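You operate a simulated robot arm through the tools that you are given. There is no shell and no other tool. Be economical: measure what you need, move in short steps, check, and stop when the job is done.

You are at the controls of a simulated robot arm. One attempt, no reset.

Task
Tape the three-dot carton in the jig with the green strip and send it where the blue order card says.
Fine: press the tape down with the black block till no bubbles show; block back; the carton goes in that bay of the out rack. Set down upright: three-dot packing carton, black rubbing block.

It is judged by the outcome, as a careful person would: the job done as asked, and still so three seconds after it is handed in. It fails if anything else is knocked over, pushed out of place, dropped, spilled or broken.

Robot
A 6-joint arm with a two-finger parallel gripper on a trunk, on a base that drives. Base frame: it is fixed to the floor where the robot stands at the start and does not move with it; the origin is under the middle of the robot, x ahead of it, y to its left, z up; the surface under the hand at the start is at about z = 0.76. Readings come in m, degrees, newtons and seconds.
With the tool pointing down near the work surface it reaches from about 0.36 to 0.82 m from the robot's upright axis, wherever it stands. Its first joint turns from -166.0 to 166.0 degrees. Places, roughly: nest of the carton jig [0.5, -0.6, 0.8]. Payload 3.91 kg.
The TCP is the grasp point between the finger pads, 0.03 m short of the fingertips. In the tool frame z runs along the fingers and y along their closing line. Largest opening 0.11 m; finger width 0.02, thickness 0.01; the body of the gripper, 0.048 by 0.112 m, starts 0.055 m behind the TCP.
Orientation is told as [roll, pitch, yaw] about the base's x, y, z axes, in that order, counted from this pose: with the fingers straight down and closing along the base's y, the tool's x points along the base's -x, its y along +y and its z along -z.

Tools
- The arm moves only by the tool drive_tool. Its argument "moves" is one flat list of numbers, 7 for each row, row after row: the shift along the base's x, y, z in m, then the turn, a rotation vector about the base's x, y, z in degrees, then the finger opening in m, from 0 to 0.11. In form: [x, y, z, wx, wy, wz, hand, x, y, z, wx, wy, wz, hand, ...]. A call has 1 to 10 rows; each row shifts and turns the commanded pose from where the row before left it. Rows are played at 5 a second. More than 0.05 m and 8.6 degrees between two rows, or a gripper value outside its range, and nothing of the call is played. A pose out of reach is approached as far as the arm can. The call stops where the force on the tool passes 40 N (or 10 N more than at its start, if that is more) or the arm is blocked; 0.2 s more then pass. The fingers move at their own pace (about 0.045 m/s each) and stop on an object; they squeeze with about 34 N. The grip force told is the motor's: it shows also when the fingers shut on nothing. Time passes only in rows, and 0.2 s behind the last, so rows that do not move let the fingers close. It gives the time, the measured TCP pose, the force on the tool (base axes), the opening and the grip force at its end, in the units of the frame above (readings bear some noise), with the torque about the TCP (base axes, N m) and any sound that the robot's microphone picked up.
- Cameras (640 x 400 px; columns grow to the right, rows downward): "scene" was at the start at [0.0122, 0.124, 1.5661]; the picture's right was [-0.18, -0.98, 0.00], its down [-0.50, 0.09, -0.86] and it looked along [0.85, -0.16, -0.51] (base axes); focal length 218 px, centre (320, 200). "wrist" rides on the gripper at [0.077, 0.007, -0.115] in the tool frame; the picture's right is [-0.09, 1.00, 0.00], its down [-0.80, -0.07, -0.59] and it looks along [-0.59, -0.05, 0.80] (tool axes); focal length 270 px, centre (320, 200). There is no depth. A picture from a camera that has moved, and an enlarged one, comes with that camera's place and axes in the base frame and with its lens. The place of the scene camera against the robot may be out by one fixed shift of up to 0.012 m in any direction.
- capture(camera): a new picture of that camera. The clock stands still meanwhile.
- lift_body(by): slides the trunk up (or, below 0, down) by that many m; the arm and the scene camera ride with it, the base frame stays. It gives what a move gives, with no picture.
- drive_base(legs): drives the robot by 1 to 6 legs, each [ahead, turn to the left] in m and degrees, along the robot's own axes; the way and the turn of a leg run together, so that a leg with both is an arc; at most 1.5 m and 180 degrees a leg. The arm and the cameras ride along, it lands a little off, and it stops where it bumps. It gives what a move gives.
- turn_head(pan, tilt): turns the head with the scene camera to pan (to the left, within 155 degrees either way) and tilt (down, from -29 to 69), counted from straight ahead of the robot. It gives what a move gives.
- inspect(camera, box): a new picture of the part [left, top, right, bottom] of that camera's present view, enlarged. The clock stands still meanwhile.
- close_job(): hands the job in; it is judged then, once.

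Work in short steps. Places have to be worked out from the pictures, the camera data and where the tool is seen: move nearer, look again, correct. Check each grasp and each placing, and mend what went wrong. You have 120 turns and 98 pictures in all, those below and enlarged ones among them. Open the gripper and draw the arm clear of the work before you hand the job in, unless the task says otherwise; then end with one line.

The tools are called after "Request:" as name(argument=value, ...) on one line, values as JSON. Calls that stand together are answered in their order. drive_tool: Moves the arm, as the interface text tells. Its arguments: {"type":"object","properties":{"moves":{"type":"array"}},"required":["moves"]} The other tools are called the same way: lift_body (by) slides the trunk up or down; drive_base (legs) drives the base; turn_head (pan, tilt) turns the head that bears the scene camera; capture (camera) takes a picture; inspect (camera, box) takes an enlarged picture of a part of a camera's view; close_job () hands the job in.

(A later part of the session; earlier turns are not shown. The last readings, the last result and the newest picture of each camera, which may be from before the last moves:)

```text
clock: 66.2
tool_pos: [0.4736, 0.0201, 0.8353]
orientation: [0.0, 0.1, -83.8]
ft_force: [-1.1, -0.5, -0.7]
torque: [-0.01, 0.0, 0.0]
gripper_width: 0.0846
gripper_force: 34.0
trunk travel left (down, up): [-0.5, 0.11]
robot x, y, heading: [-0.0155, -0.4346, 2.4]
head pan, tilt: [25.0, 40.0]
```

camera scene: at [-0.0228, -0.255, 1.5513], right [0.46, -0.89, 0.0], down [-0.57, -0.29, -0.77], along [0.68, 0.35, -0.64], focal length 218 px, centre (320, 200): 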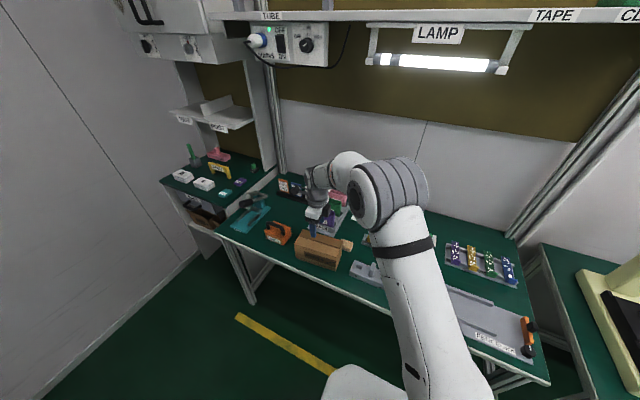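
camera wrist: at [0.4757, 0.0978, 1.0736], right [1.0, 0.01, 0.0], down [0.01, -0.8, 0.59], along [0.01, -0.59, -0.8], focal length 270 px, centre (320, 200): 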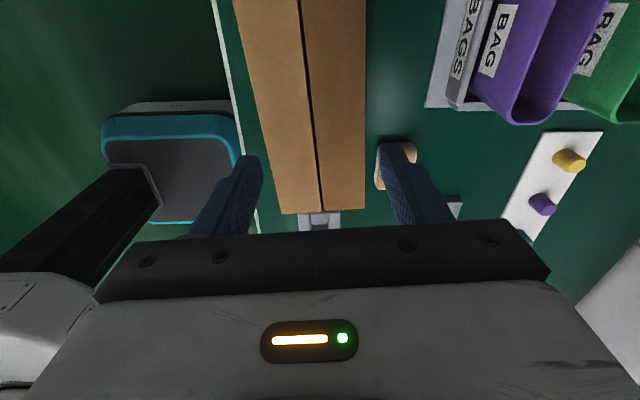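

Request:
drive_tool(moves=[0, 0, 0.01, 0, 0, 0, 0, 0, 0, 0.01, 0, 0, 0, 0, 0, 0, 0.01, 0, 0, 0, 0, 0, 0, 0, 0, 0, 0, 0])

Request:
inspect(camera="scene", box=[280, 180, 376, 280])

```text
clock: 67.2
tool_pos: [0.4721, 0.0198, 0.8646]
orientation: [-0.1, 0.0, -83.8]
ft_force: [0.6, 0.3, -1.6]
torque: [0.0, 0.0, 0.04]
gripper_width: 0.0846
gripper_force: 34.5
trunk travel left (down, up): [-0.5, 0.11]
robot x, y, heading: [-0.0127, -0.4316, 2.4]
head pan, tilt: [25.0, 40.0]
```

```text
4.00 times, centred on (328, 230) of scene
camera zoom: at [-0.0227, -0.2549, 1.5513], right [0.46, -0.89, 0.0], down [-0.57, -0.29, -0.77], along [0.68, 0.35, -0.64], focal length 870 px, centre (288, 80)
```

zoom: 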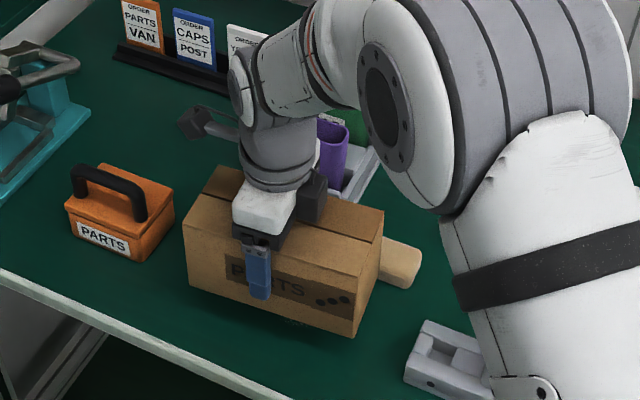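

The carton is held (light, ~1.6 N). I raise it and carry it to above the jig nest (~(0.511, -0.575)), turning it square.

Request:
drive_tool(moves=[0, 0, 0.045, 0, 0, 0, 0, 0, 0, 0.045, 0, 0, 0, 0, 0, -0.02, 0.045, 0, 0, 0, 0, 0.005, -0.045, 0, 0, 0, -0.8, 0, 0.005, -0.045, 0, 0, 0, -0.8, 0, 0.005, -0.045, 0, 0, 0, -0.8, 0, 0.005, -0.045, 0, 0, 0, -0.8, 0, 0.005, -0.045, 0, 0, 0, -0.8, 0, 0.005, -0.045, 0, 0, 0, -0.8, 0, 0.005, -0.045, 0, 0, 0, -0.8, 0])

Request:
drive_tool(moves=[0.004, -0.045, 0, 0, 0, -0.6, 0, 0, -0.045, 0, 0, 0, 0, 0, 0, -0.045, 0, 0, 0, 0, 0, 0, -0.045, 0, 0, 0, 0, 0, 0, -0.045, 0, 0, 0, 0, 0, 0, -0.03, 0, 0, 0, 0, 0, 0, 0, -0.02, 0, 0, 0, 0, 0, 0, 0, 0, 0, 0, 0])

Request:
capture(camera="wrist")

Request:
inspect(camera="scene", box=[400, 200, 580, 380])

```text
clock: 69.4
tool_pos: [0.5075, -0.3149, 0.9992]
orientation: [0.0, 0.0, -89.4]
ft_force: [0.0, 0.5, -1.0]
torque: [-0.01, 0.0, 0.0]
gripper_width: 0.085
gripper_force: 34.0
trunk travel left (down, up): [-0.5, 0.11]
robot x, y, heading: [-0.0172, -0.4335, 2.2]
head pan, tilt: [25.0, 40.0]
```

```text
clock: 71.2
tool_pos: [0.5105, -0.5707, 0.981]
orientation: [0.0, 0.1, -90.0]
ft_force: [-0.2, 0.4, -1.2]
torque: [0.02, -0.01, 0.03]
gripper_width: 0.085
gripper_force: 34.2
trunk travel left (down, up): [-0.5, 0.11]
robot x, y, heading: [-0.0116, -0.4305, 2.4]
head pan, tilt: [25.0, 40.0]
```

```text
53 pictures are left
camera wrist: at [0.5182, -0.4942, 1.097], right [1.0, -0.09, 0.0], down [-0.07, -0.8, 0.59], along [-0.05, -0.59, -0.8], focal length 270 px, centre (320, 200)
```

wrist: 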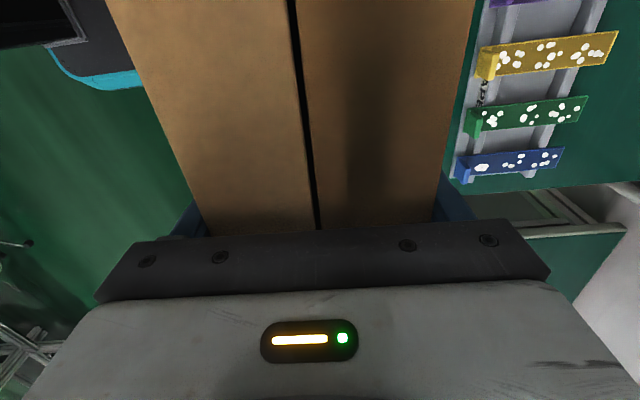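

```text
2.22 times, centred on (490, 290) of scene
camera zoom: at [-0.0228, -0.2549, 1.5513], right [0.46, -0.89, 0.0], down [-0.57, -0.3, -0.77], along [0.68, 0.35, -0.64], focal length 484 px, centre (-58, 0)
```

zoom: 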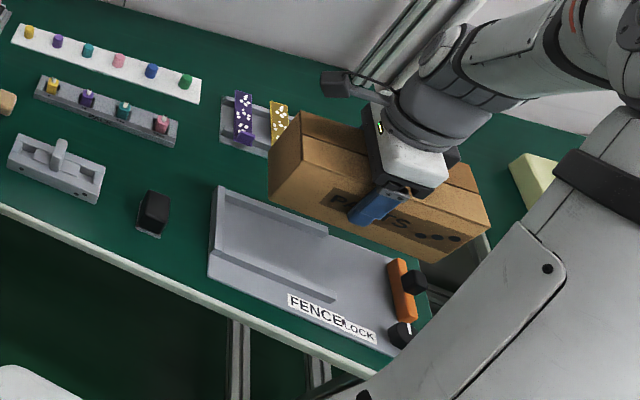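

The carton hides the nest from the wrist camera, so I use an enlarged scene view to compare carton and nest.

Request:
inspect(camera="scene", box=[480, 240, 592, 345])

```text
3.81 times, centred on (536, 292) of scene
camera zoom: at [-0.0228, -0.2549, 1.5513], right [0.46, -0.89, 0.0], down [-0.57, -0.3, -0.77], along [0.68, 0.35, -0.64], focal length 829 px, centre (-503, -152)
```

zoom: 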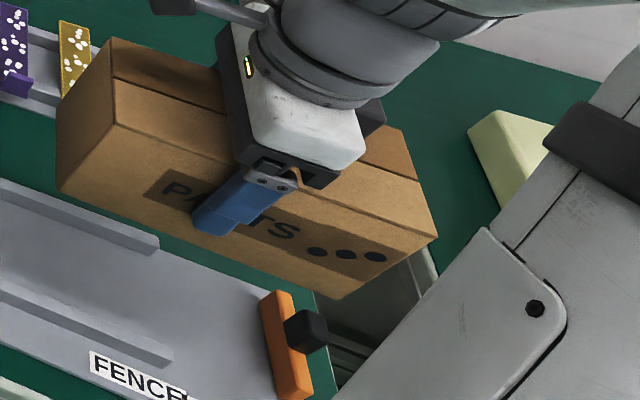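

I lower the carton to just above the rails so the relative view is accurate.

Request:
drive_tool(moves=[-0.002, 0, -0.04, 0, 0, 0, 0, 0, 0, -0.04, 0, 0, 0, 0, 0, 0, -0.03, 0, 0, 0, 0, 0, 0, 0, 0, 0, 0, 0])

Request:
inspect(camera="scene", box=[430, 265, 550, 345])

```text
clock: 72.2
tool_pos: [0.5082, -0.5696, 0.8706]
orientation: [0.1, 0.0, -90.0]
ft_force: [0.2, 0.1, -0.8]
torque: [0.02, -0.01, 0.01]
gripper_width: 0.0848
gripper_force: 33.9
trunk travel left (down, up): [-0.5, 0.11]
robot x, y, heading: [-0.0126, -0.4347, 2.0]
head pan, tilt: [25.0, 40.0]
```

```text
5.00 times, centred on (490, 305) of scene
camera zoom: at [-0.0228, -0.2551, 1.5514], right [0.46, -0.89, 0.0], down [-0.57, -0.29, -0.77], along [0.68, 0.35, -0.64], focal length 1088 px, centre (-530, -325)
```

zoom: 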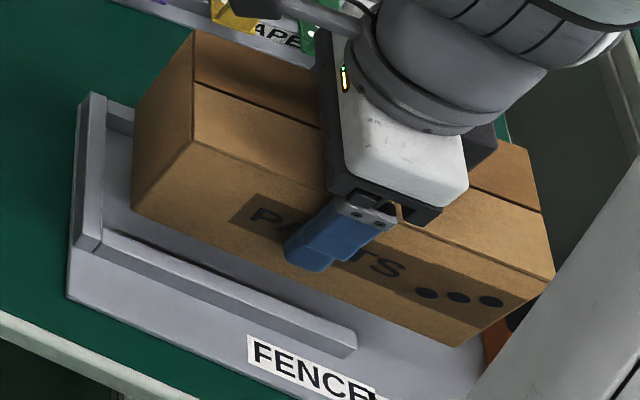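

Request:
inspect(camera="scene", box=[440, 278, 488, 328])

```text
8.00 times, centred on (464, 303) of scene
camera zoom: at [-0.0228, -0.2551, 1.5514], right [0.46, -0.89, 0.0], down [-0.57, -0.29, -0.77], along [0.68, 0.35, -0.64], focal length 1741 px, centre (-832, -624)
```

zoom: 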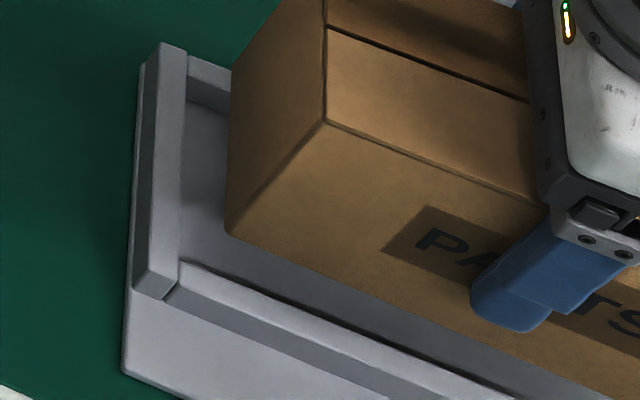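

The enlarged view shows the nest ~4 mm wider than the carton, jig turned about +2° against the carton, and the carton ~3 mm too far in x. I correct and lower to the rail tops.

Request:
drive_tool(moves=[-0.003, 0.004, 0, 0, 0, 2.0, 0, 0, 0, -0.01, 0, 0, 0, 0, 0, 0, -0.008, 0, 0, 0, 0, 0, 0, 0, 0, 0, 0, 0])

Request:
inspect(camera="scene", box=[440, 278, 536, 338])

```text
clock: 73.2
tool_pos: [0.5052, -0.5659, 0.8522]
orientation: [-0.2, 0.0, -88.0]
ft_force: [0.2, 0.8, -1.2]
torque: [0.01, 0.01, 0.02]
gripper_width: 0.0847
gripper_force: 34.4
trunk travel left (down, up): [-0.5, 0.11]
robot x, y, heading: [-0.0159, -0.4365, 2.0]
head pan, tilt: [25.0, 40.0]
```

```text
6.67 times, centred on (488, 308) of scene
camera zoom: at [-0.0228, -0.255, 1.5513], right [0.46, -0.89, 0.0], down [-0.57, -0.29, -0.77], along [0.68, 0.35, -0.64], focal length 1451 px, centre (-800, -520)
```

zoom: 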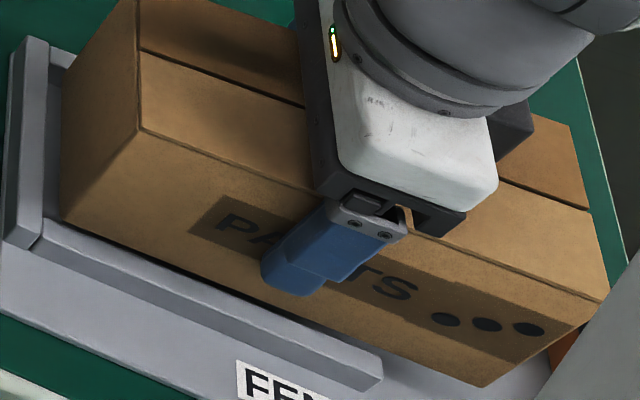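

Parallel now, with ~3 mm gap at the near rail. Shift 1 mm nearer and lower gently.

Request:
drive_tool(moves=[-0.001, 0, 0, 0, 0, 0, 0, 0, 0, -0.004, 0, 0, 0, 0, 0, 0, -0.004, 0, 0, 0, 0, 0, 0, -0.003, 0, 0, 0, 0, 0, 0, 0, 0, 0, 0, 0])

Request:
inspect(camera="scene", box=[440, 278, 536, 338])

```text
clock: 74.4
tool_pos: [0.5049, -0.5664, 0.8418]
orientation: [0.1, -0.1, -88.0]
ft_force: [4.3, -1.1, 29.4]
torque: [-0.05, 0.98, -0.03]
gripper_width: 0.0845
gripper_force: 34.2
trunk travel left (down, up): [-0.5, 0.11]
robot x, y, heading: [-0.0138, -0.4354, 2.2]
head pan, tilt: [25.0, 40.0]
```

```text
6.67 times, centred on (488, 308) of scene
camera zoom: at [-0.0249, -0.2544, 1.5516], right [0.46, -0.89, 0.0], down [-0.57, -0.3, -0.77], along [0.68, 0.35, -0.64], focal length 1451 px, centre (-800, -520)
```

zoom: 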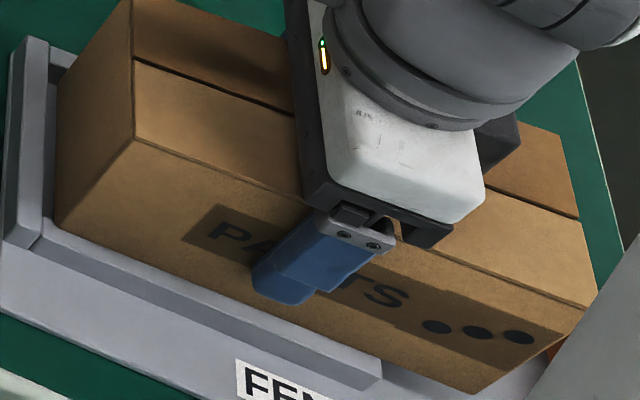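

The torque shows contact at the near bottom edge (x offset about -0.042), i.e. it sits on the near rail. Raise slightly, shift +3 mm in x, lower again.

Request:
drive_tool(moves=[0, 0, 0.007, 0, 0, 0, 0, 0.003, 0, 0, 0, 0, 0, 0, 0, 0, -0.004, 0, 0, 0, 0, 0, 0, -0.003, 0, 0, 0, 0, 0, 0, -0.003, 0, 0, 0, 0, 0, 0, 0, 0, 0, 0, 0])

```text
clock: 75.8
tool_pos: [0.5076, -0.5659, 0.8391]
orientation: [0.2, 0.0, -88.0]
ft_force: [0.5, -1.1, 29.4]
torque: [-0.04, 1.24, 0.02]
gripper_width: 0.0851
gripper_force: 34.5
trunk travel left (down, up): [-0.5, 0.11]
robot x, y, heading: [-0.016, -0.4342, 2.4]
head pan, tilt: [25.0, 40.0]
```

Request:
drive_tool(moves=[0, 0, 0.007, 0, 0, 0, 0, 0.003, 0, 0, 0, 0, 0, 0, 0, 0, -0.004, 0, 0, 0, 0, 0, 0, -0.003, 0, 0, 0, 0, 0, 0, 0, 0, 0, 0, 0])

Request:
inspect(camera="scene", box=[440, 278, 536, 338])

```text
clock: 77.0
tool_pos: [0.5114, -0.5665, 0.8388]
orientation: [0.0, 0.0, -87.9]
ft_force: [-0.6, -0.2, -0.3]
torque: [0.02, 0.03, 0.0]
gripper_width: 0.0847
gripper_force: 34.3
trunk travel left (down, up): [-0.5, 0.11]
robot x, y, heading: [-0.0151, -0.4364, 2.3]
head pan, tilt: [25.0, 40.0]
```

```text
6.67 times, centred on (488, 308) of scene
camera zoom: at [-0.0227, -0.255, 1.5513], right [0.46, -0.89, 0.0], down [-0.57, -0.29, -0.77], along [0.68, 0.35, -0.64], focal length 1451 px, centre (-800, -520)
```

zoom: 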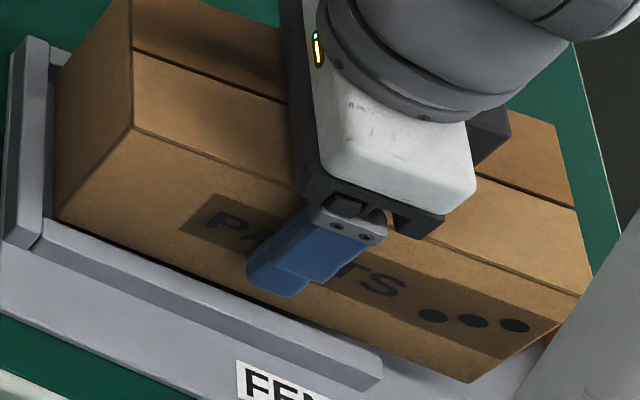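

No contact now and the carton has dropped past the near rail's top. Continue down in small steps.

Request:
drive_tool(moves=[0, 0, -0.003, 0, 0, 0, 0, 0, 0, -0.003, 0, 0, 0, 0, 0, 0, 0, 0, 0, 0, 0])

```text
clock: 77.8
tool_pos: [0.5116, -0.5666, 0.831]
orientation: [0.0, 0.2, -88.1]
ft_force: [0.0, -0.5, -1.1]
torque: [0.03, 0.0, 0.01]
gripper_width: 0.0848
gripper_force: 33.9
trunk travel left (down, up): [-0.5, 0.11]
robot x, y, heading: [-0.0186, -0.4339, 2.2]
head pan, tilt: [25.0, 40.0]
```

Request:
drive_tool(moves=[0, 0, -0.003, 0, 0, 0, 0, 0, 0, -0.003, 0, 0, 0, 0, 0, 0, 0, 0, 0, 0, 0])

Request:
inspect(camera="scene", box=[440, 278, 536, 338])

```text
clock: 78.6
tool_pos: [0.5111, -0.5658, 0.8247]
orientation: [-0.1, 0.0, -88.0]
ft_force: [0.1, -0.3, -0.1]
torque: [-0.01, 0.0, 0.03]
gripper_width: 0.0847
gripper_force: 34.2
trunk travel left (down, up): [-0.5, 0.11]
robot x, y, heading: [-0.0132, -0.4318, 2.3]
head pan, tilt: [25.0, 40.0]
```

```text
6.67 times, centred on (488, 308) of scene
camera zoom: at [-0.0227, -0.255, 1.5513], right [0.46, -0.89, 0.0], down [-0.57, -0.29, -0.77], along [0.68, 0.35, -0.64], focal length 1451 px, centre (-800, -520)
```

zoom: 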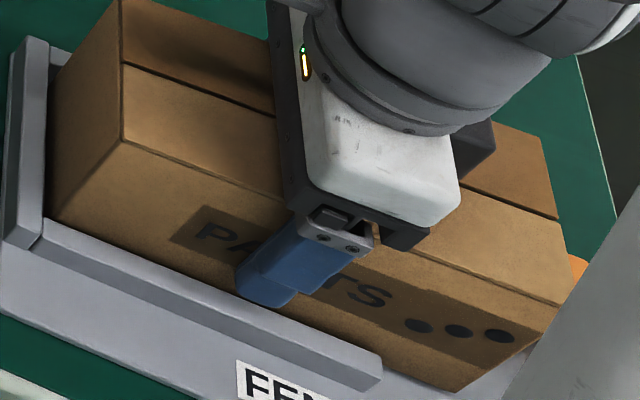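

Request:
drive_tool(moves=[0, 0, -0.002, 0, 0, 0, 0, 0, 0, 0, 0, 0, 0, 0])

Request:
inspect(camera="scene", box=[464, 298, 512, 328])

```text
clock: 79.2
tool_pos: [0.511, -0.5658, 0.8244]
orientation: [-0.1, 0.0, -87.9]
ft_force: [0.4, 0.1, -1.3]
torque: [0.0, 0.0, 0.03]
gripper_width: 0.0845
gripper_force: 34.0
trunk travel left (down, up): [-0.5, 0.11]
robot x, y, heading: [-0.0158, -0.4304, 2.3]
head pan, tilt: [25.0, 40.0]
```

```text
13.33 times, centred on (488, 313) of scene
camera zoom: at [-0.0227, -0.255, 1.5513], right [0.46, -0.89, 0.0], down [-0.57, -0.29, -0.77], along [0.68, 0.35, -0.64], focal length 2902 px, centre (-1920, -1307)
```

zoom: 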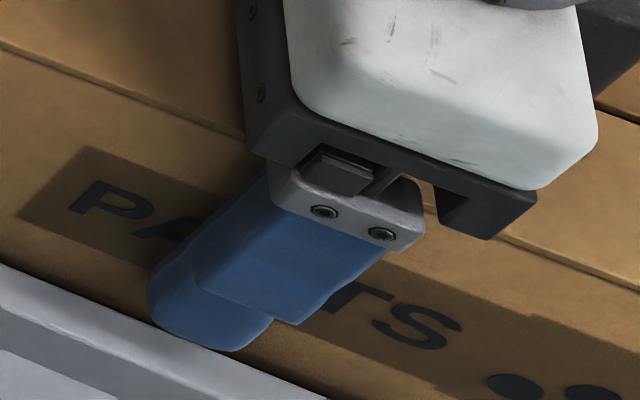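

Request:
drive_tool(moves=[0, 0, -0.002, 0, 0, 0, 0, 0, 0, -0.001, 0, 0, 0, 0, 0, 0, 0, 0, 0, 0, 0])

```text
clock: 80.0
tool_pos: [0.5101, -0.5662, 0.8221]
orientation: [0.1, 0.0, -88.0]
ft_force: [-0.7, -0.1, 9.9]
torque: [-1.13, 0.1, -0.04]
gripper_width: 0.0845
gripper_force: 34.2
trunk travel left (down, up): [-0.5, 0.11]
robot x, y, heading: [-0.0156, -0.4335, 2.0]
head pan, tilt: [25.0, 40.0]
```

Floor contact felt. I release and retreat upward, then look.

Request:
drive_tool(moves=[0, 0, 0, 0, 0, 0, 0.1, 0, 0, 0, 0, 0, 0, 0.105, 0, 0, 0.02, 0, 0, 0, 0.11, 0, 0, 0.04, 0, 0, 0, 0.11, 0, 0, 0.05, 0, 0, 0, 0.11, 0, 0.03, 0.05, 0, 0, 0, 0.11, 0, 0.04, 0.03, 0, 0, 0, 0.11])

Request:
capture(camera="wrist")

Request:
inspect(camera="scene", box=[430, 250, 558, 360])

```text
refused: row 6 steps farther than a row can; nothing moved
```

```text
43 pictures are left
camera wrist: at [0.5157, -0.4892, 0.9377], right [1.0, -0.05, 0.0], down [-0.04, -0.8, 0.59], along [-0.03, -0.59, -0.8], focal length 270 px, centre (320, 200)
```

wrist: 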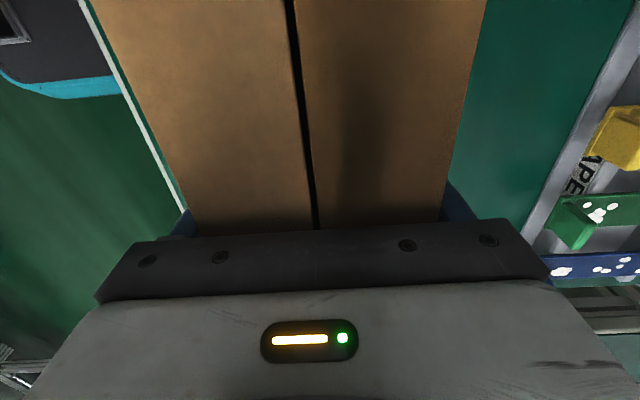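

```text
3.64 times, centred on (494, 305) of scene
camera zoom: at [-0.0238, -0.2546, 1.5515], right [0.46, -0.89, 0.0], down [-0.57, -0.3, -0.77], along [0.68, 0.35, -0.64], focal length 791 px, centre (-313, -182)
```

zoom: 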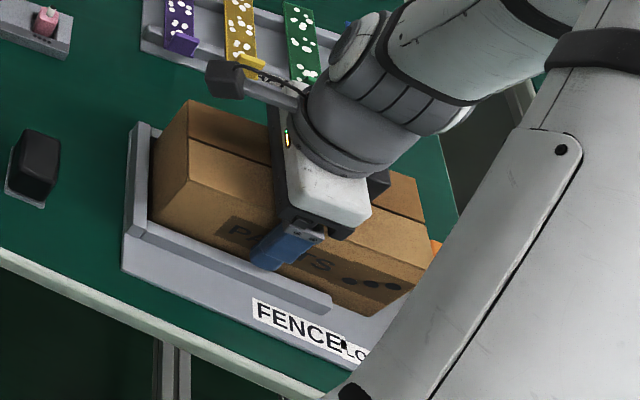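

One row was too long; redo the release with shorter steps and lift so that the wrist camera sees the carton and fence.

Request:
drive_tool(moves=[0, 0, 0, 0, 0, 0, 0.1, 0, 0, 0, 0, 0, 0, 0.105, 0, 0, 0.02, 0, 0, 0, 0.11, 0, 0, 0.04, 0, 0, 0, 0.11, 0, 0, 0.048, 0, 0, 0, 0.11, 0, -0.03, 0.038, 0, 0, 0, 0.11, 0, -0.04, 0.03, 0, 0, 0, 0.11, 0, -0.04, 0.03, 0, 0, 0, 0.11])

Request:
capture(camera="wrist")

```text
clock: 81.8
tool_pos: [0.5105, -0.6758, 1.0272]
orientation: [-0.1, 0.1, -88.1]
ft_force: [0.4, -0.4, -1.0]
torque: [0.01, 0.01, -0.01]
gripper_width: 0.11
gripper_force: 0.0
trunk travel left (down, up): [-0.5, 0.11]
robot x, y, heading: [-0.0134, -0.4328, 2.4]
head pan, tilt: [25.0, 40.0]
```

```text
41 pictures are left
camera wrist: at [0.5153, -0.5988, 1.1427], right [1.0, -0.05, 0.0], down [-0.04, -0.8, 0.59], along [-0.03, -0.59, -0.8], focal length 270 px, centre (320, 200)
```

wrist: 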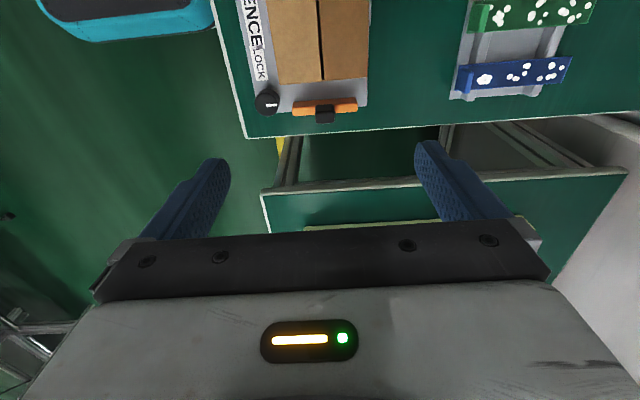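

Carton sits in the nest, its -y end at y≈-0.658; the fence is at ≈-0.70 with its lock pointer open. I close the fingers, go behind the fence's knob and look before pushing.

Request:
drive_tool(moves=[0.005, -0.03, -0.02, 0, 0, 0, 0.0, 0, -0.03, -0.03, 0, 0, 0, 0.0, 0, -0.025, -0.03, 0, 0, 0, 0.0, 0, 0, -0.04, 0, 0, 0, 0, 0, 0, -0.04, 0, 0, 0, 0, 0, 0, 0, 0, 0, 0, 0])

Request:
capture(camera="wrist")

```text
clock: 83.2
tool_pos: [0.5156, -0.7619, 0.8664]
orientation: [0.1, 0.1, -88.0]
ft_force: [0.3, 0.5, 0.3]
torque: [0.04, 0.01, 0.0]
gripper_width: 0.0
gripper_force: 14.1
trunk travel left (down, up): [-0.5, 0.11]
robot x, y, heading: [-0.0189, -0.433, 1.9]
head pan, tilt: [25.0, 40.0]
```

```text
40 pictures are left
camera wrist: at [0.5207, -0.6847, 0.9828], right [1.0, -0.05, 0.0], down [-0.04, -0.8, 0.59], along [-0.03, -0.59, -0.8], focal length 270 px, centre (320, 200)
```

wrist: 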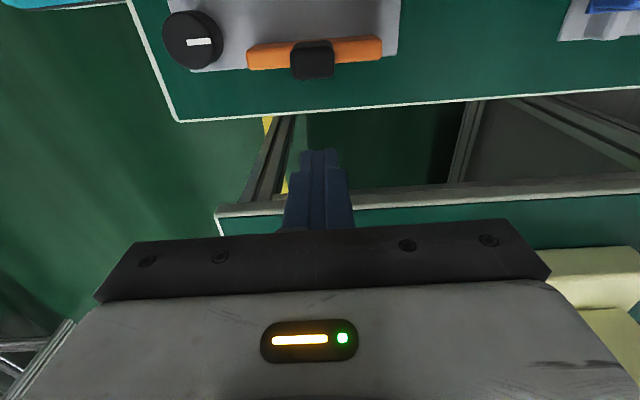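

Fence knob at (0.515, -0.713). Lower to TCP z 0.822 and push the fence toward the carton.

Request:
drive_tool(moves=[0, 0, -0.025, 0, 0, 0, 0, 0, 0, -0.019, 0, 0, 0, 0, 0, 0.02, 0, 0, 0, 0, 0, 0, 0.01, 0, 0, 0, 0, 0, 0, 0.008, 0, 0, 0, 0, 0, 0, 0.008, 0, 0, 0, 0, 0, 0, 0.006, 0, 0, 0, 0, 0])

```text
clock: 84.8
tool_pos: [0.5155, -0.7096, 0.822]
orientation: [0.0, 0.1, -88.0]
ft_force: [0.1, -0.2, 0.2]
torque: [0.0, -0.01, 0.0]
gripper_width: 0.0001
gripper_force: 34.1
trunk travel left (down, up): [-0.5, 0.11]
robot x, y, heading: [-0.0175, -0.4311, 1.9]
head pan, tilt: [25.0, 40.0]
```

Request:
drive_tool(moves=[0, 0.004, 0, 0, 0, 0, 0, 0, 0.004, 0, 0, 0, 0, 0, 0, 0.004, 0, 0, 0, 0, 0])

Request:
capture(camera="wrist")

```text
clock: 85.6
tool_pos: [0.5161, -0.6967, 0.8225]
orientation: [-0.1, 0.0, -88.0]
ft_force: [-0.4, -0.3, 0.9]
torque: [-0.02, 0.01, -0.02]
gripper_width: 0.0
gripper_force: 34.1
trunk travel left (down, up): [-0.5, 0.11]
robot x, y, heading: [-0.0137, -0.4333, 2.4]
head pan, tilt: [25.0, 40.0]
```

```text
39 pictures are left
camera wrist: at [0.5208, -0.6203, 0.9389], right [1.0, -0.05, 0.0], down [-0.04, -0.8, 0.59], along [-0.03, -0.59, -0.8], focal length 270 px, centre (320, 200)
```

wrist: 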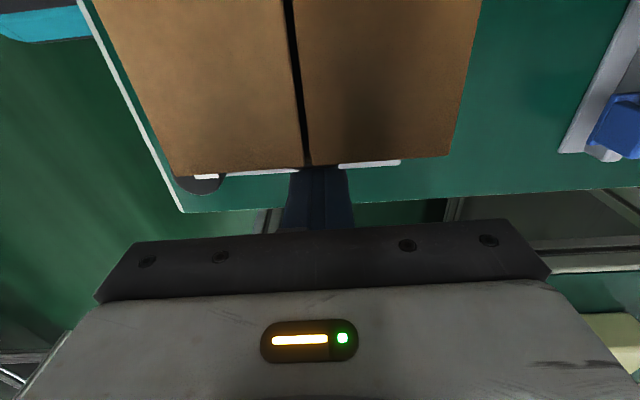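

Request:
drive_tool(moves=[0, 0.003, 0, 0, 0, 0, 0, 0, 0.003, 0, 0, 0, 0, 0, 0, 0.003, 0, 0, 0, 0, 0])

```text
clock: 86.4
tool_pos: [0.5154, -0.6885, 0.8235]
orientation: [0.0, -0.1, -88.0]
ft_force: [0.1, -1.0, 0.0]
torque: [0.0, -0.01, 0.02]
gripper_width: 0.0
gripper_force: 33.8
trunk travel left (down, up): [-0.5, 0.11]
robot x, y, heading: [-0.0149, -0.432, 2.5]
head pan, tilt: [25.0, 40.0]
```

Request:
drive_tool(moves=[0, 0.002, 0, 0, 0, 0, 0, 0, 0.002, 0, 0, 0, 0, 0, 0, 0.002, 0, 0, 0, 0, 0])

Request:
inspect(camera="scene", box=[430, 250, 558, 360])

```text
clock: 87.2
tool_pos: [0.5158, -0.6863, 0.8229]
orientation: [0.1, -0.1, -88.2]
ft_force: [0.5, -17.1, -0.7]
torque: [-0.03, -0.01, -0.02]
gripper_width: 0.0
gripper_force: 33.7
trunk travel left (down, up): [-0.5, 0.11]
robot x, y, heading: [-0.0161, -0.4308, 2.0]
head pan, tilt: [25.0, 40.0]
```

```text
3.64 times, centred on (494, 305) of scene
camera zoom: at [-0.0228, -0.2569, 1.5516], right [0.46, -0.89, 0.0], down [-0.57, -0.29, -0.77], along [0.68, 0.35, -0.64], focal length 791 px, centre (-313, -182)
```

zoom: 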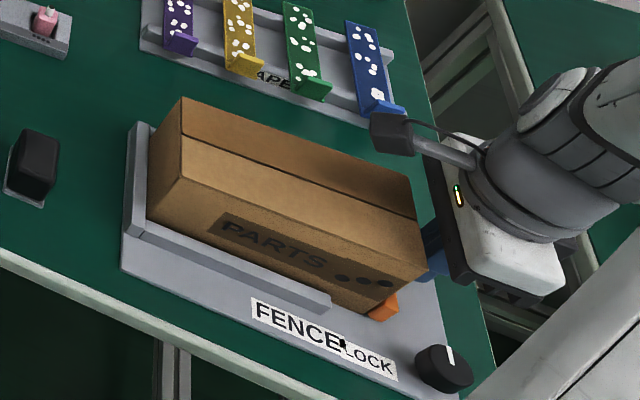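

Fence is snug (17 N). I back off, rise and go over the lock knob (~(0.447, -0.698)) with fingers half open, and look.

Request:
drive_tool(moves=[0, -0.015, 0, 0, 0, 0, 0, 0, -0.015, 0.01, 0, 0, 0, 0, 0, 0, 0.045, 0, 0, 0, 0.03, 0, 0, 0.035, 0, 0, 0, 0.06, -0.035, 0.008, 0, 0, 0, 0, 0.06, -0.033, 0.008, 0, 0, 0, 0, 0.06, 0, 0, 0, 0, 0, 0, 0.06])

Request:
capture(camera="wrist")

```text
clock: 88.8
tool_pos: [0.4483, -0.6946, 0.9136]
orientation: [-0.1, 0.0, -88.0]
ft_force: [0.0, 0.2, -0.3]
torque: [0.0, -0.01, 0.02]
gripper_width: 0.0599
gripper_force: 0.0
trunk travel left (down, up): [-0.5, 0.11]
robot x, y, heading: [-0.0132, -0.4308, 2.2]
head pan, tilt: [25.0, 40.0]
```

```text
37 pictures are left
camera wrist: at [0.4515, -0.6172, 1.0296], right [1.0, -0.05, 0.0], down [-0.04, -0.8, 0.59], along [-0.03, -0.59, -0.8], focal length 270 px, centre (320, 200)
```

wrist: 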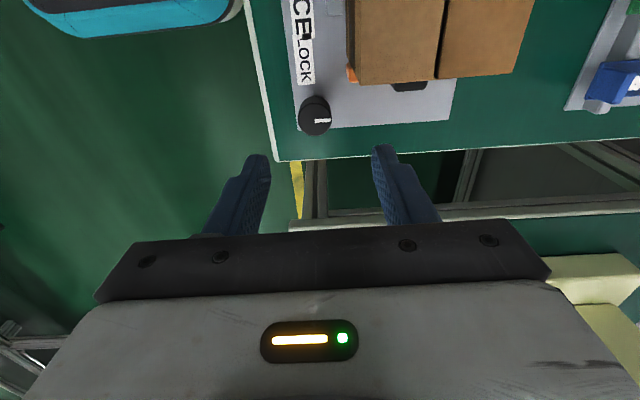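

Knob at (0.443, -0.696), ∅0.03. I centre on it, descend and grip.

Request:
drive_tool(moves=[-0.005, -0.001, -0.03, 0, 0, 0, 0.06, 0, 0, -0.03, 0, 0, 0, 0.06, 0, 0, -0.02, 0, 0, 0, 0.06, 0, 0, -0.012, 0, 0, 0, 0.06, 0, 0, 0, 0, 0, 0, 0, 0, 0, 0, 0, 0, 0, 0, 0, 0, 0, 0, 0, 0, 0])

```text
clock: 90.4
tool_pos: [0.4422, -0.696, 0.82]
orientation: [-0.2, 0.1, -88.0]
ft_force: [-5.6, -1.0, -1.2]
torque: [0.06, 0.22, -0.01]
gripper_width: 0.0291
gripper_force: 40.9
trunk travel left (down, up): [-0.5, 0.11]
robot x, y, heading: [-0.0149, -0.4326, 2.4]
head pan, tilt: [25.0, 40.0]
```

Gripped at 0.029 m. Turn it toward the LOCK text (counter-clockwise ~90°), in two parts.

Request:
drive_tool(moves=[0, 0, 0, 0, 0, 8.2, 0, 0, 0, 0, 0, 0, 8.2, 0, 0, 0, 0, 0, 0, 8.2, 0, 0, 0, 0, 0, 0, 8.2, 0, 0, 0, 0, 0, 0, 8.2, 0])

Request:
drive_tool(moves=[0, 0, 0, 0, 0, 8.2, 0, 0, 0, 0, 0, 0, 8.2, 0, 0, 0, 0, 0, 0, 8.2, 0, 0, 0, 0, 0, 0, 8.2, 0, 0, 0, 0, 0, 0, 8.2, 0, 0, 0, 0, 0, 0, 8, 0])

```text
clock: 91.6
tool_pos: [0.4406, -0.6987, 0.8202]
orientation: [0.0, 0.2, -46.9]
ft_force: [-30.2, -12.6, -6.1]
torque: [-0.34, 0.84, -0.32]
gripper_width: 0.0291
gripper_force: 44.7
trunk travel left (down, up): [-0.5, 0.11]
robot x, y, heading: [-0.0162, -0.4336, 2.2]
head pan, tilt: [25.0, 40.0]
```

```text
clock: 93.0
tool_pos: [0.4427, -0.6994, 0.8217]
orientation: [0.0, -0.4, 2.1]
ft_force: [-6.5, -24.0, 8.0]
torque: [-0.81, 0.11, -0.39]
gripper_width: 0.0292
gripper_force: 45.1
trunk travel left (down, up): [-0.5, 0.11]
robot x, y, heading: [-0.0127, -0.4298, 2.4]
head pan, tilt: [25.0, 40.0]
```

Turned fully. Release, rise straight up and check in the scene view.

Request:
drive_tool(moves=[0, 0, 0, 0, 0, 0, 0.045, 0, 0, 0, 0, 0, 0, 0.05, 0, 0, 0.03, 0, 0, 0, 0.05, 0, 0, 0.045, 0, 0, 0, 0.05, 0, 0, 0.045, 0, 0, 0, 0.05, 0, 0, 0.045, 0, 0, 0, 0.05])

Request:
inspect(camera="scene", box=[430, 235, 558, 365])

```text
clock: 94.4
tool_pos: [0.4451, -0.6981, 0.9881]
orientation: [0.0, 0.1, 2.0]
ft_force: [1.3, 0.0, -0.5]
torque: [0.03, 0.03, 0.03]
gripper_width: 0.05
gripper_force: 0.0
trunk travel left (down, up): [-0.5, 0.11]
robot x, y, heading: [-0.0117, -0.4342, 2.4]
head pan, tilt: [25.0, 40.0]
```

```text
3.08 times, centred on (494, 300) of scene
camera zoom: at [-0.0235, -0.2548, 1.5513], right [0.46, -0.89, 0.0], down [-0.57, -0.3, -0.77], along [0.68, 0.35, -0.64], focal length 670 px, centre (-215, -108)
```

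zoom: 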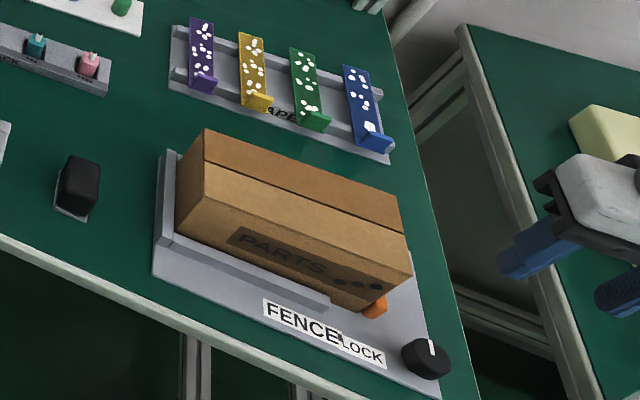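

Request:
inspect(camera="scene", box=[495, 325, 535, 365])

```text
10.00 times, centred on (515, 345) of scene
camera zoom: at [-0.0235, -0.2548, 1.5513], right [0.46, -0.89, 0.0], down [-0.57, -0.3, -0.77], along [0.68, 0.35, -0.64], focal length 2176 px, centre (-1630, -1250)
```

zoom: 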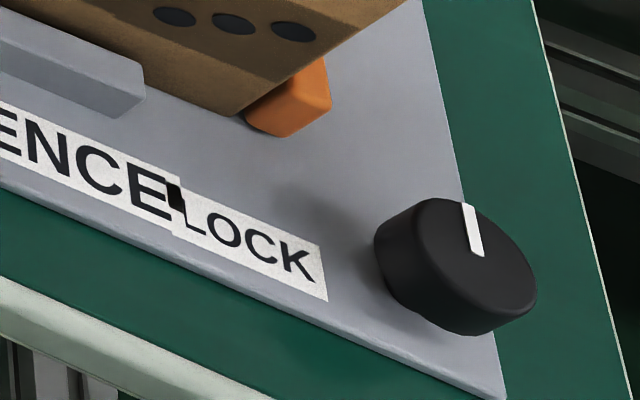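

The knob resisted counter-clockwise (it slipped in the fingers), so as a clamp it should tighten clockwise. I go down again, grip at this yaw and turn clockwise.

Request:
drive_tool(moves=[-0.003, 0.002, -0.04, 0, 0, 0, 0.06, 0, 0, -0.045, 0, 0, 0, 0.06, 0, 0, -0.045, 0, 0, 0, 0.06, 0, 0, -0.036, 0, 0, 0, 0.06, 0, 0, -0.004, 0, 0, 0, 0.0, 0, 0, 0, 0, 0, 0, 0, 0, 0, 0, 0, 0, 0, 0, 0, 0, 0, 0, 0, -6, 0])

Request:
drive_tool(moves=[0, 0, 0, 0, 0, -8, 0, 0, 0, 0, 0, 0, -8, 0, 0, 0, 0, 0, 0, -8, 0, 0, 0, 0, 0, 0, -8, 0, 0, 0, 0, 0, 0, -8, 0])

Request:
inspect(camera="scene", box=[475, 305, 555, 365])

```text
clock: 96.2
tool_pos: [0.4411, -0.7006, 0.8165]
orientation: [0.0, 0.0, -4.2]
ft_force: [-6.4, -31.4, 1.3]
torque: [-1.27, -0.21, -0.01]
gripper_width: 0.0291
gripper_force: 45.5
trunk travel left (down, up): [-0.5, 0.11]
robot x, y, heading: [-0.0149, -0.4312, 2.4]
head pan, tilt: [25.0, 40.0]
```

```text
clock: 96.8
tool_pos: [0.4401, -0.7005, 0.8163]
orientation: [-0.1, -0.2, -18.8]
ft_force: [-4.0, -13.1, -3.9]
torque: [-0.51, 0.79, -0.04]
gripper_width: 0.0292
gripper_force: 44.8
trunk travel left (down, up): [-0.5, 0.11]
robot x, y, heading: [-0.0141, -0.4331, 2.1]
head pan, tilt: [25.0, 40.0]
stopped in row 3: the force on the tool passed its limit at 43 N (the readings are from after the stop); the commanded pose is now the measured one
```

```text
6.67 times, centred on (515, 335) of scene
camera zoom: at [-0.023, -0.2569, 1.5514], right [0.46, -0.89, 0.0], down [-0.57, -0.29, -0.77], along [0.68, 0.35, -0.64], focal length 1451 px, centre (-980, -700)
```

zoom: 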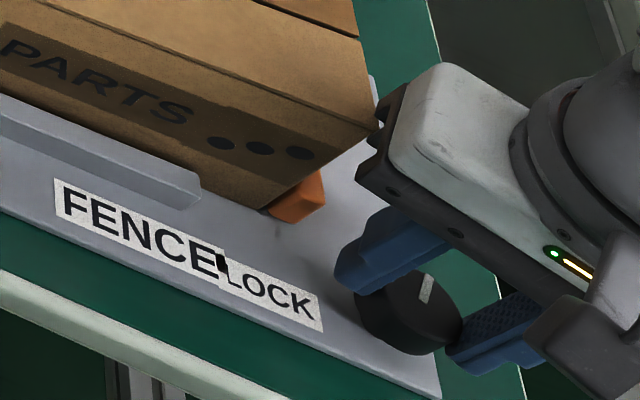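

The pointer does follow clockwise. The side force shows the knob's axis lies ~2 mm more to -y; I compensate and continue turning.

Request:
drive_tool(moves=[0, -0.0015, 0, 0, 0, 0, 0, 0, 0, 0, 0, 0, -6, 0, 0, 0, 0, 0, 0, -6, 0, 0, 0, 0, 0, 0, -6, 0])

```text
clock: 97.8
tool_pos: [0.4402, -0.6986, 0.8161]
orientation: [-0.1, -0.1, -36.9]
ft_force: [-1.2, -12.2, -7.1]
torque: [-0.36, 0.08, 0.01]
gripper_width: 0.0293
gripper_force: 45.2
trunk travel left (down, up): [-0.5, 0.11]
robot x, y, heading: [-0.0102, -0.4338, 2.3]
head pan, tilt: [25.0, 40.0]
```

Request:
drive_tool(moves=[0, -0.001, 0, 0, 0, -7, 0, 0, 0, 0, 0, 0, -7, 0, 0, 0, 0, 0, 0, -7, 0, 0, 0, 0, 0, 0, -7, 0])

Request:
drive_tool(moves=[0, 0, 0, 0, 0, -7, 0, 0, 0, 0, 0, 0, -7, 0, 0, 0, 0, 0, 0, -7, 0])

Request:
inspect(camera="scene", box=[475, 305, 555, 365])

```text
clock: 98.8
tool_pos: [0.4427, -0.6999, 0.8156]
orientation: [-0.2, -0.1, -65.0]
ft_force: [5.0, 7.6, -8.0]
torque: [0.65, -0.08, 0.01]
gripper_width: 0.0286
gripper_force: 45.0
trunk travel left (down, up): [-0.5, 0.11]
robot x, y, heading: [-0.0178, -0.4316, 2.3]
head pan, tilt: [25.0, 40.0]
```

```text
clock: 99.7
tool_pos: [0.4416, -0.7002, 0.8165]
orientation: [-0.2, -0.2, -86.1]
ft_force: [7.6, 16.8, -4.4]
torque: [1.57, -0.07, 0.02]
gripper_width: 0.029
gripper_force: 44.7
trunk travel left (down, up): [-0.5, 0.11]
robot x, y, heading: [-0.0193, -0.4335, 2.6]
head pan, tilt: [25.0, 40.0]
```

```text
6.67 times, centred on (515, 335) of scene
camera zoom: at [-0.0215, -0.2536, 1.5512], right [0.46, -0.89, 0.0], down [-0.57, -0.3, -0.77], along [0.68, 0.35, -0.64], focal length 1451 px, centre (-980, -700)
```

zoom: 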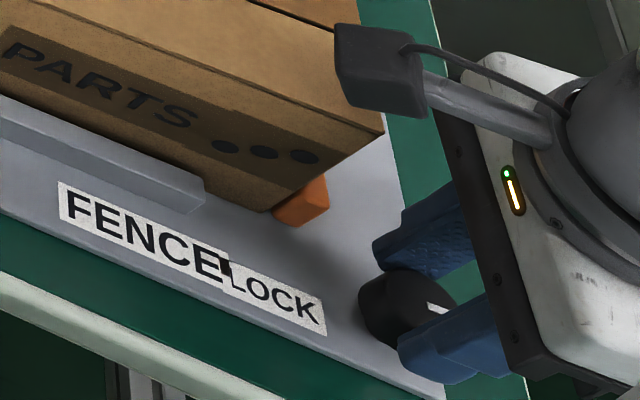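

The lock pointer now points round to -y (locked). I add a small nudge, release, rise, and move over the green strip's tab with fingers closing along y.

Request:
drive_tool(moves=[0, 0, 0, 0, 0, -4, 0, 0, 0, 0, 0, 0, 0, 0.05, 0, 0, 0, 0, 0, 0, 0.055, 0, 0, 0.04, 0, 0, 0, 0.05, 0, 0, 0.045, 0, 0, 0, 0.04, 0, 0, 0.045, 0, 0, 0, 0.04, 0, 0, 0.045, 0, 0, 8.2, 0.04])

Request:
drive_tool(moves=[0.025, 0.007, 0, 0, 0, 8.2, 0.04, 0.025, 0.007, 0, 0, 0, 8.2, 0.04, 0.025, 0.007, 0, 0, 0, 8.2, 0.04, 0.025, 0.007, 0, 0, 0, 8.2, 0.04, 0.025, 0.007, 0, 0, 0, 8.2, 0.04, 0.025, 0.007, 0, 0, 0, 8.2, 0.04, 0.025, 0.007, 0, 0, 0, 8.2, 0.04, 0.025, 0.007, 0, 0, 0, 8.2, 0.04, 0.025, 0.008, 0, 0, 0, 8.2, 0.04, 0.02, 0.008, 0, 0, 0, 8.2, 0.04])

Request:
capture(camera="wrist")

```text
clock: 101.2
tool_pos: [0.44, -0.6986, 0.9902]
orientation: [-0.1, -0.3, -81.6]
ft_force: [-0.6, -0.2, -0.8]
torque: [0.02, -0.02, 0.02]
gripper_width: 0.0399
gripper_force: 0.0
trunk travel left (down, up): [-0.5, 0.11]
robot x, y, heading: [-0.0203, -0.4327, 2.4]
head pan, tilt: [25.0, 40.0]
```

```text
clock: 103.5
tool_pos: [0.6868, -0.6287, 0.9921]
orientation: [-0.1, 0.0, 0.4]
ft_force: [-0.1, 0.8, 0.2]
torque: [0.01, -0.01, 0.02]
gripper_width: 0.0402
gripper_force: 0.0
trunk travel left (down, up): [-0.5, 0.11]
robot x, y, heading: [-0.014, -0.4353, 2.0]
head pan, tilt: [25.0, 40.0]
```

```text
32 pictures are left
camera wrist: at [0.6103, -0.621, 1.1076], right [0.08, 1.0, 0.0], down [0.8, -0.06, 0.6], along [0.59, -0.05, -0.8], focal length 270 px, centre (320, 200)
```

wrist: 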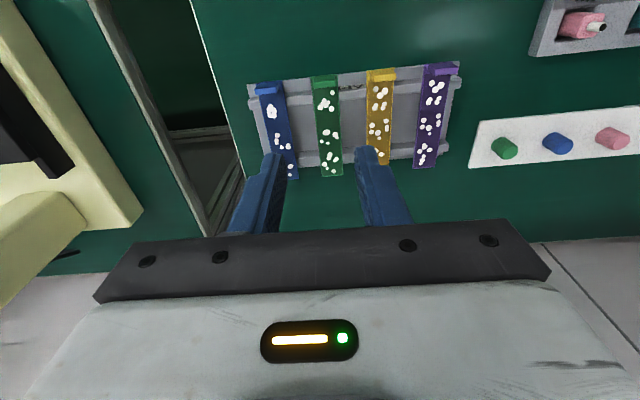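

Request:
inspect(camera="wrist", box=[245, 50, 405, 190])

Request:
inspect(camera="scene", box=[450, 235, 530, 285])

```text
2.86 times, centred on (325, 120) of wrist
camera zoom: at [0.6103, -0.621, 1.1076], right [0.08, 1.0, 0.0], down [0.8, -0.06, 0.6], along [0.59, -0.05, -0.8], focal length 772 px, centre (306, 429)
```

zoom: 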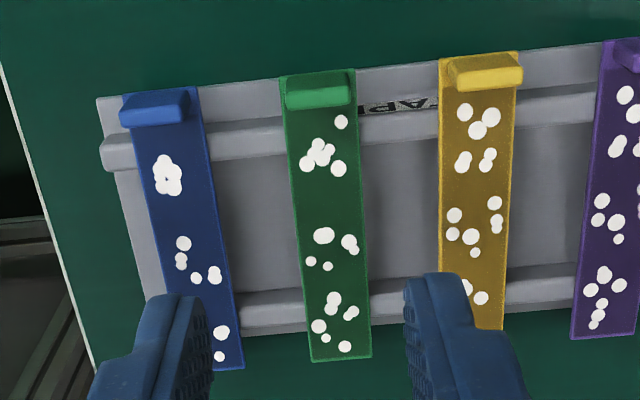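

```text
8.00 times, centred on (490, 260) of scene
camera zoom: at [-0.0222, -0.2549, 1.5513], right [0.46, -0.89, 0.0], down [-0.57, -0.29, -0.77], along [0.68, 0.35, -0.64], focal length 1741 px, centre (-1040, -280)
```

zoom: 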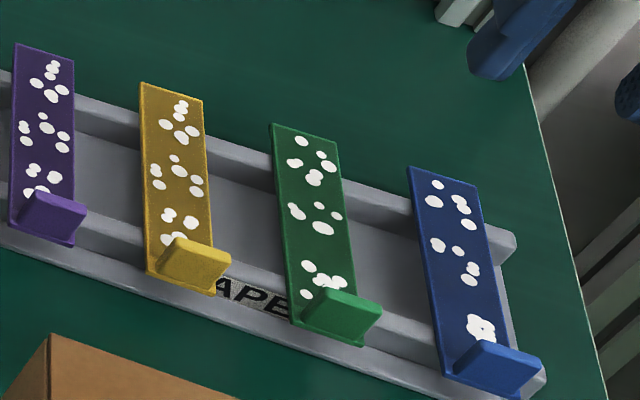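

The green tab is a ~0.027 m wide upright flap at ≈(0.680, -0.6225), top about z 0.81. I descend around it and grip.

Request:
drive_tool(moves=[-0.0065, 0.006, -0.04, 0, 0, 0, 0.046, 0, 0, -0.045, 0, 0, 0, 0.046, 0, 0, -0.04, 0, 0, 0, 0.046, 0, 0, -0.025, 0, 0, 0, 0.046, 0, 0, 0, 0, 0, 0, 0.046])

Request:
capture(camera="wrist")

Request:
inspect(camera="scene", box=[450, 235, 530, 285])

```text
clock: 104.7
tool_pos: [0.6791, -0.6212, 0.8412]
orientation: [0.0, -0.2, 0.3]
ft_force: [-0.4, -0.6, -0.5]
torque: [0.01, -0.03, -0.01]
gripper_width: 0.0462
gripper_force: 0.2
trunk travel left (down, up): [-0.5, 0.11]
robot x, y, heading: [-0.0176, -0.4327, 2.3]
head pan, tilt: [25.0, 40.0]
```

```text
29 pictures are left
camera wrist: at [0.6023, -0.6148, 0.9567], right [0.08, 1.0, 0.0], down [0.8, -0.07, 0.6], along [0.59, -0.05, -0.8], focal length 270 px, centre (320, 200)
```

wrist: 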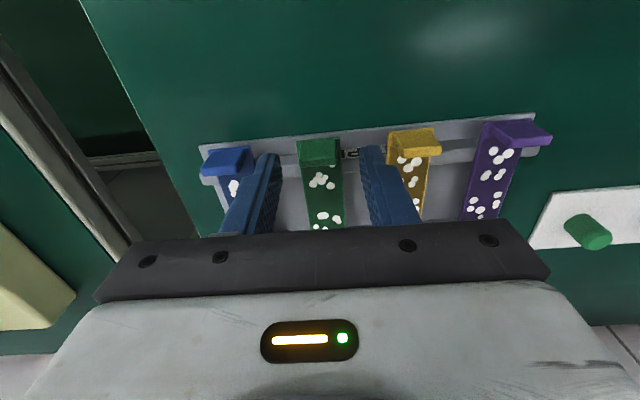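

```text
8.00 times, centred on (490, 260) of scene
camera zoom: at [-0.0227, -0.2551, 1.5514], right [0.46, -0.89, 0.0], down [-0.57, -0.29, -0.77], along [0.68, 0.35, -0.64], focal length 1741 px, centre (-1040, -280)
```

zoom: 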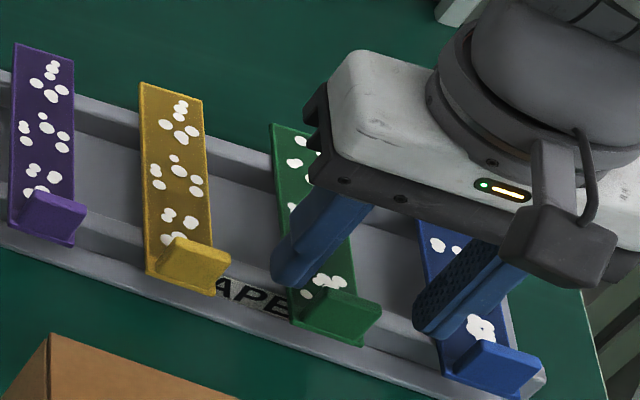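

Aligned. Descend 2 cm, close and lift.

Request:
drive_tool(moves=[0, 0, -0.01, 0, 0, 0, 0.046, 0, 0, -0.01, 0, 0, 0, 0.046, 0, 0, 0, 0, 0, 0, 0, 0, 0, 0, 0, 0, 0, 0, 0, 0, 0, 0, 0, 0, 0])

Request:
drive_tool(moves=[0, 0, 0.01, 0, 0, 0, 0, 0, 0, 0.03, 0, 0, 0, 0, 0, 0, 0.045, 0, 0, 0, 0, 0, 0, 0.045, 0, 0, 0, 0, 0, 0, 0.04, 0, 0, 0, 0])

Request:
inspect(camera="scene", box=[420, 190, 548, 290])

```text
clock: 105.8
tool_pos: [0.6796, -0.6224, 0.8206]
orientation: [-0.1, -0.1, 0.2]
ft_force: [-0.9, -0.2, 0.0]
torque: [-0.01, -0.01, -0.01]
gripper_width: 0.0227
gripper_force: 33.7
trunk travel left (down, up): [-0.5, 0.11]
robot x, y, heading: [-0.0153, -0.436, 2.3]
head pan, tilt: [25.0, 40.0]
```

```text
clock: 107.0
tool_pos: [0.679, -0.6236, 0.9933]
orientation: [-0.1, -0.2, 0.3]
ft_force: [-0.3, -0.5, 1.2]
torque: [0.01, 0.02, 0.0]
gripper_width: 0.0223
gripper_force: 33.9
trunk travel left (down, up): [-0.5, 0.11]
robot x, y, heading: [-0.0116, -0.4333, 2.4]
head pan, tilt: [25.0, 40.0]
```

```text
4.00 times, centred on (484, 240) of scene
camera zoom: at [-0.0232, -0.255, 1.5513], right [0.46, -0.89, 0.0], down [-0.57, -0.29, -0.77], along [0.68, 0.35, -0.64], focal length 870 px, centre (-336, 40)
```

zoom: 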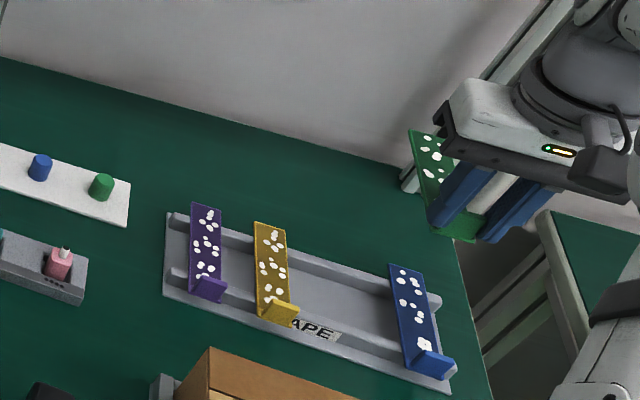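

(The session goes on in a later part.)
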